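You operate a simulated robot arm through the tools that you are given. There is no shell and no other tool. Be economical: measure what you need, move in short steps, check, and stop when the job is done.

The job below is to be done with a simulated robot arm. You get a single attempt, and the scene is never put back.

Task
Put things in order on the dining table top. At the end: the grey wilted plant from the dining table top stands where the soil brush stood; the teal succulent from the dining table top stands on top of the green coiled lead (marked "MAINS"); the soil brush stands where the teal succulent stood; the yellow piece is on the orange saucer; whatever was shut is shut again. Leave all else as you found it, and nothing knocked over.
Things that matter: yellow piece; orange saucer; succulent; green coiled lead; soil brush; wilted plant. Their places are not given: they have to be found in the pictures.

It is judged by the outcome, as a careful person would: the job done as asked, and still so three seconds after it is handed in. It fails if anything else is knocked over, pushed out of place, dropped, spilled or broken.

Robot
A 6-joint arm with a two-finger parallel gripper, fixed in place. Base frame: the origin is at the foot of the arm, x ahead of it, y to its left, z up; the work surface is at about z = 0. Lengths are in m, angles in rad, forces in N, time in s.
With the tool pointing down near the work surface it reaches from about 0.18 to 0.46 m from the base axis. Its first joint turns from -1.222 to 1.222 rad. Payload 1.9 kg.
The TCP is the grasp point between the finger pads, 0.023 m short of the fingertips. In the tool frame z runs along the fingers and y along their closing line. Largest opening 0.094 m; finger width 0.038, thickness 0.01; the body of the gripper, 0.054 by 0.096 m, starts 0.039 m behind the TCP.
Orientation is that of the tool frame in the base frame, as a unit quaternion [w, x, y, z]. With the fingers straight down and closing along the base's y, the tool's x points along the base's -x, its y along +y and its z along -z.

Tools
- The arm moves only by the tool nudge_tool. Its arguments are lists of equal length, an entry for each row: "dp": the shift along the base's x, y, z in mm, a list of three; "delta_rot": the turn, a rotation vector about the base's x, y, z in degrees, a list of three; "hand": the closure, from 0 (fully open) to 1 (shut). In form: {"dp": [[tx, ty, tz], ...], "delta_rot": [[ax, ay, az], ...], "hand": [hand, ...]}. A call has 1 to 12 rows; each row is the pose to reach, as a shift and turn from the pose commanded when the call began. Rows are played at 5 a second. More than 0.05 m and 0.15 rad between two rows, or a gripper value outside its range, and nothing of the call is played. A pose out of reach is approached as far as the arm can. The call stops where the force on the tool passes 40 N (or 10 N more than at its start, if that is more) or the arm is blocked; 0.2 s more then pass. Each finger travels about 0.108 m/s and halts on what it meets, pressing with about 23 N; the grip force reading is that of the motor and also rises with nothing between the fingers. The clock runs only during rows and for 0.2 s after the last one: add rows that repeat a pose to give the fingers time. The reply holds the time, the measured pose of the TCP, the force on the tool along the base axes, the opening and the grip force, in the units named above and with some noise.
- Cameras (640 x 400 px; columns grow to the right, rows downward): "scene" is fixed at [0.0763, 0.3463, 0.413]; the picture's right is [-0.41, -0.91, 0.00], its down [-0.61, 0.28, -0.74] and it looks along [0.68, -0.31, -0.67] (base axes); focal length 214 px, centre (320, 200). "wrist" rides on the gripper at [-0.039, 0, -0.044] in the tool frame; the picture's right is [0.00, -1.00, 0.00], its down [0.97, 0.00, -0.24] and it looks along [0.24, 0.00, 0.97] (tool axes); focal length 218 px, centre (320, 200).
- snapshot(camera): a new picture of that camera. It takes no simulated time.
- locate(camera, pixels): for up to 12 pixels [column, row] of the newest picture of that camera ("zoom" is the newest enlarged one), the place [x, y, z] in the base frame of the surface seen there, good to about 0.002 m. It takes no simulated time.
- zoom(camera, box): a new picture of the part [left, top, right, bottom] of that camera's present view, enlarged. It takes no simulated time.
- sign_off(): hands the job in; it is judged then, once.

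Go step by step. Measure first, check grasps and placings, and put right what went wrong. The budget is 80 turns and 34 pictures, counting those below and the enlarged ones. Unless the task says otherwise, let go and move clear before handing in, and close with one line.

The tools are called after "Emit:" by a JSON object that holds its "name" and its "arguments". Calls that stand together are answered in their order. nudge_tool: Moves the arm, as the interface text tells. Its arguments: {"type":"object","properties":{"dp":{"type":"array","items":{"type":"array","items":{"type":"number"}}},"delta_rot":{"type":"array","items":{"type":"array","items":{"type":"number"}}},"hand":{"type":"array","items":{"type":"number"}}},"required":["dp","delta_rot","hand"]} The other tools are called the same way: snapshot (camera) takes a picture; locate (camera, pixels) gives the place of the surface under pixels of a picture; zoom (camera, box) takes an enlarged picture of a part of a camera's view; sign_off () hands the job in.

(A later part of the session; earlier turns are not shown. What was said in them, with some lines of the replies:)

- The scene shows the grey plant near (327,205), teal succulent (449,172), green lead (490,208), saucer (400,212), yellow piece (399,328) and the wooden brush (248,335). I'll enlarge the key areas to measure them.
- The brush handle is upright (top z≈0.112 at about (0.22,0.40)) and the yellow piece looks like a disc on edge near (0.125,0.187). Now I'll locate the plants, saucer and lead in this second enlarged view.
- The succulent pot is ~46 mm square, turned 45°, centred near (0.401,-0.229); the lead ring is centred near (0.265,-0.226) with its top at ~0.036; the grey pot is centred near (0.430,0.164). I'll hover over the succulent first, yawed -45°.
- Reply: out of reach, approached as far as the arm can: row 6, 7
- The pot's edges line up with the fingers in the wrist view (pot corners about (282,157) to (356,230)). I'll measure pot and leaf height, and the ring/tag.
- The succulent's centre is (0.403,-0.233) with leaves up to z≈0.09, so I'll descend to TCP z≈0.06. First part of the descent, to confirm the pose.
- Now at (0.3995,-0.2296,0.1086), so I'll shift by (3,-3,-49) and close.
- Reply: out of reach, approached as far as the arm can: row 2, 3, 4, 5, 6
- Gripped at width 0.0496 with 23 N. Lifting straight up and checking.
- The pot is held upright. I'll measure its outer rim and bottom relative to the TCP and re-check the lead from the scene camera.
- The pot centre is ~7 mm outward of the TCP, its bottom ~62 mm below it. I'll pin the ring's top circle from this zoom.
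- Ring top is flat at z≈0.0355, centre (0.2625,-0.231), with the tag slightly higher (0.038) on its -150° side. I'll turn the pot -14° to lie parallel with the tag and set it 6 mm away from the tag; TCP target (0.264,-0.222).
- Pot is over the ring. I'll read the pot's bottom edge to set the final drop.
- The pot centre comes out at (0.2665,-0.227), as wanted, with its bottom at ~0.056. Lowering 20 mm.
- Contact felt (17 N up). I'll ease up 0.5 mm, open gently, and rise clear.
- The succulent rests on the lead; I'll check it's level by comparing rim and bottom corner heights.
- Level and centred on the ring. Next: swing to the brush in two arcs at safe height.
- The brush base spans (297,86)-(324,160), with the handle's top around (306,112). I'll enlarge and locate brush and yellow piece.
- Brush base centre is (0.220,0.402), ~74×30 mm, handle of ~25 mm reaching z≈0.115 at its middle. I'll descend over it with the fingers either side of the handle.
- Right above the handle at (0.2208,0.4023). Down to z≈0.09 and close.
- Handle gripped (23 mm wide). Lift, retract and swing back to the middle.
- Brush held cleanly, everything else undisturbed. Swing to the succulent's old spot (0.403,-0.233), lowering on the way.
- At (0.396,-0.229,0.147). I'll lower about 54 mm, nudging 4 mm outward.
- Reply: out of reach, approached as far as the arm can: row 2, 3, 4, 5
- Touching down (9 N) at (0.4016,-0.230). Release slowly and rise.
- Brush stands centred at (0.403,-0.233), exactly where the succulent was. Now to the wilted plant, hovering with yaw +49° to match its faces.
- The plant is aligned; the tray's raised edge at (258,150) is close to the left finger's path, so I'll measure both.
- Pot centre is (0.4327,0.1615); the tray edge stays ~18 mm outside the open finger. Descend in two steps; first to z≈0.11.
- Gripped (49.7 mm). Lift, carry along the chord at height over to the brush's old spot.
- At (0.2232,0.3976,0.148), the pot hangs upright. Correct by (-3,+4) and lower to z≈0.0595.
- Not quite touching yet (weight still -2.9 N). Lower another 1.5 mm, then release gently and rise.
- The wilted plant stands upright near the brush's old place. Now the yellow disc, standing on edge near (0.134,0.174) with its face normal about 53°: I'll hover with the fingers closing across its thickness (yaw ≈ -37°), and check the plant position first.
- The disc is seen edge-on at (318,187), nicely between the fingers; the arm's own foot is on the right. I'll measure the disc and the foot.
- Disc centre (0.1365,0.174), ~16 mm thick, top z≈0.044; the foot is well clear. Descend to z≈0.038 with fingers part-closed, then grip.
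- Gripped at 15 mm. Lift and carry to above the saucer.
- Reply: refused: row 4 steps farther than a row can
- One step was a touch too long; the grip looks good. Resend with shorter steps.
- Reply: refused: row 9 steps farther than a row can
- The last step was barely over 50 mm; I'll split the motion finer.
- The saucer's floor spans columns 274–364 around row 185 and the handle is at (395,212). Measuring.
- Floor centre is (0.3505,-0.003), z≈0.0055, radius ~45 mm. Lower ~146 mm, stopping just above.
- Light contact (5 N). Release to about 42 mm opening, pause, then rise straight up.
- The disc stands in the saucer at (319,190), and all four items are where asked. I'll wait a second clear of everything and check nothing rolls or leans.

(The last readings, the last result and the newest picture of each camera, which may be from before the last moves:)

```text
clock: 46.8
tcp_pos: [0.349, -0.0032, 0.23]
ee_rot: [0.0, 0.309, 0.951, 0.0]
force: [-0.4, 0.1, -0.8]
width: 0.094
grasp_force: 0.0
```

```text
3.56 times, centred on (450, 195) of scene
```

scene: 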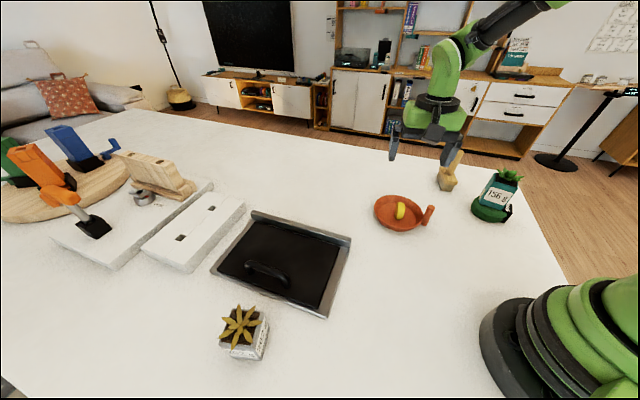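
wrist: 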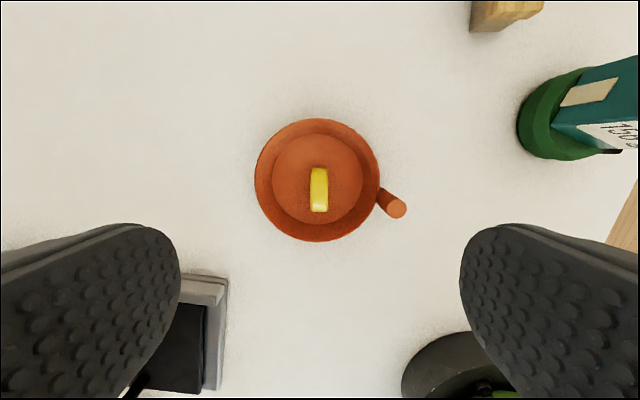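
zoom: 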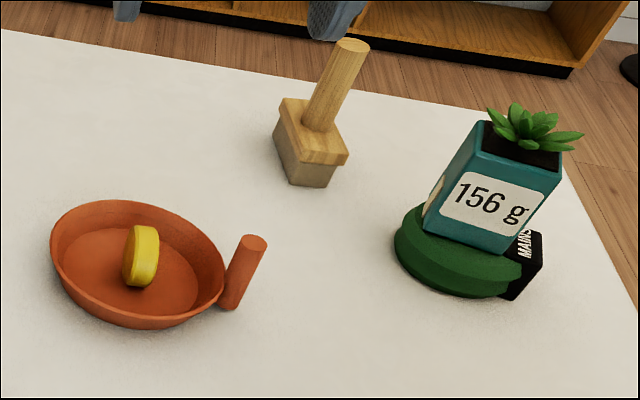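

Everything is steady in the last view: the disc is in the saucer, the brush is upright and the succulent sits on the lead. The gripper is clear, so I'm handing in.

Emit:
{"name": "sign_off", "arguments": {}}

```text
The job is handed in.
```

The job is handed in: the wilted plant stands where the brush was, the succulent is on the green lead, the brush stands where the succulent was, and the yellow piece is on the orange saucer. Nothing was opened, and nothing else was moved or knocked over as far as the last pictures show.
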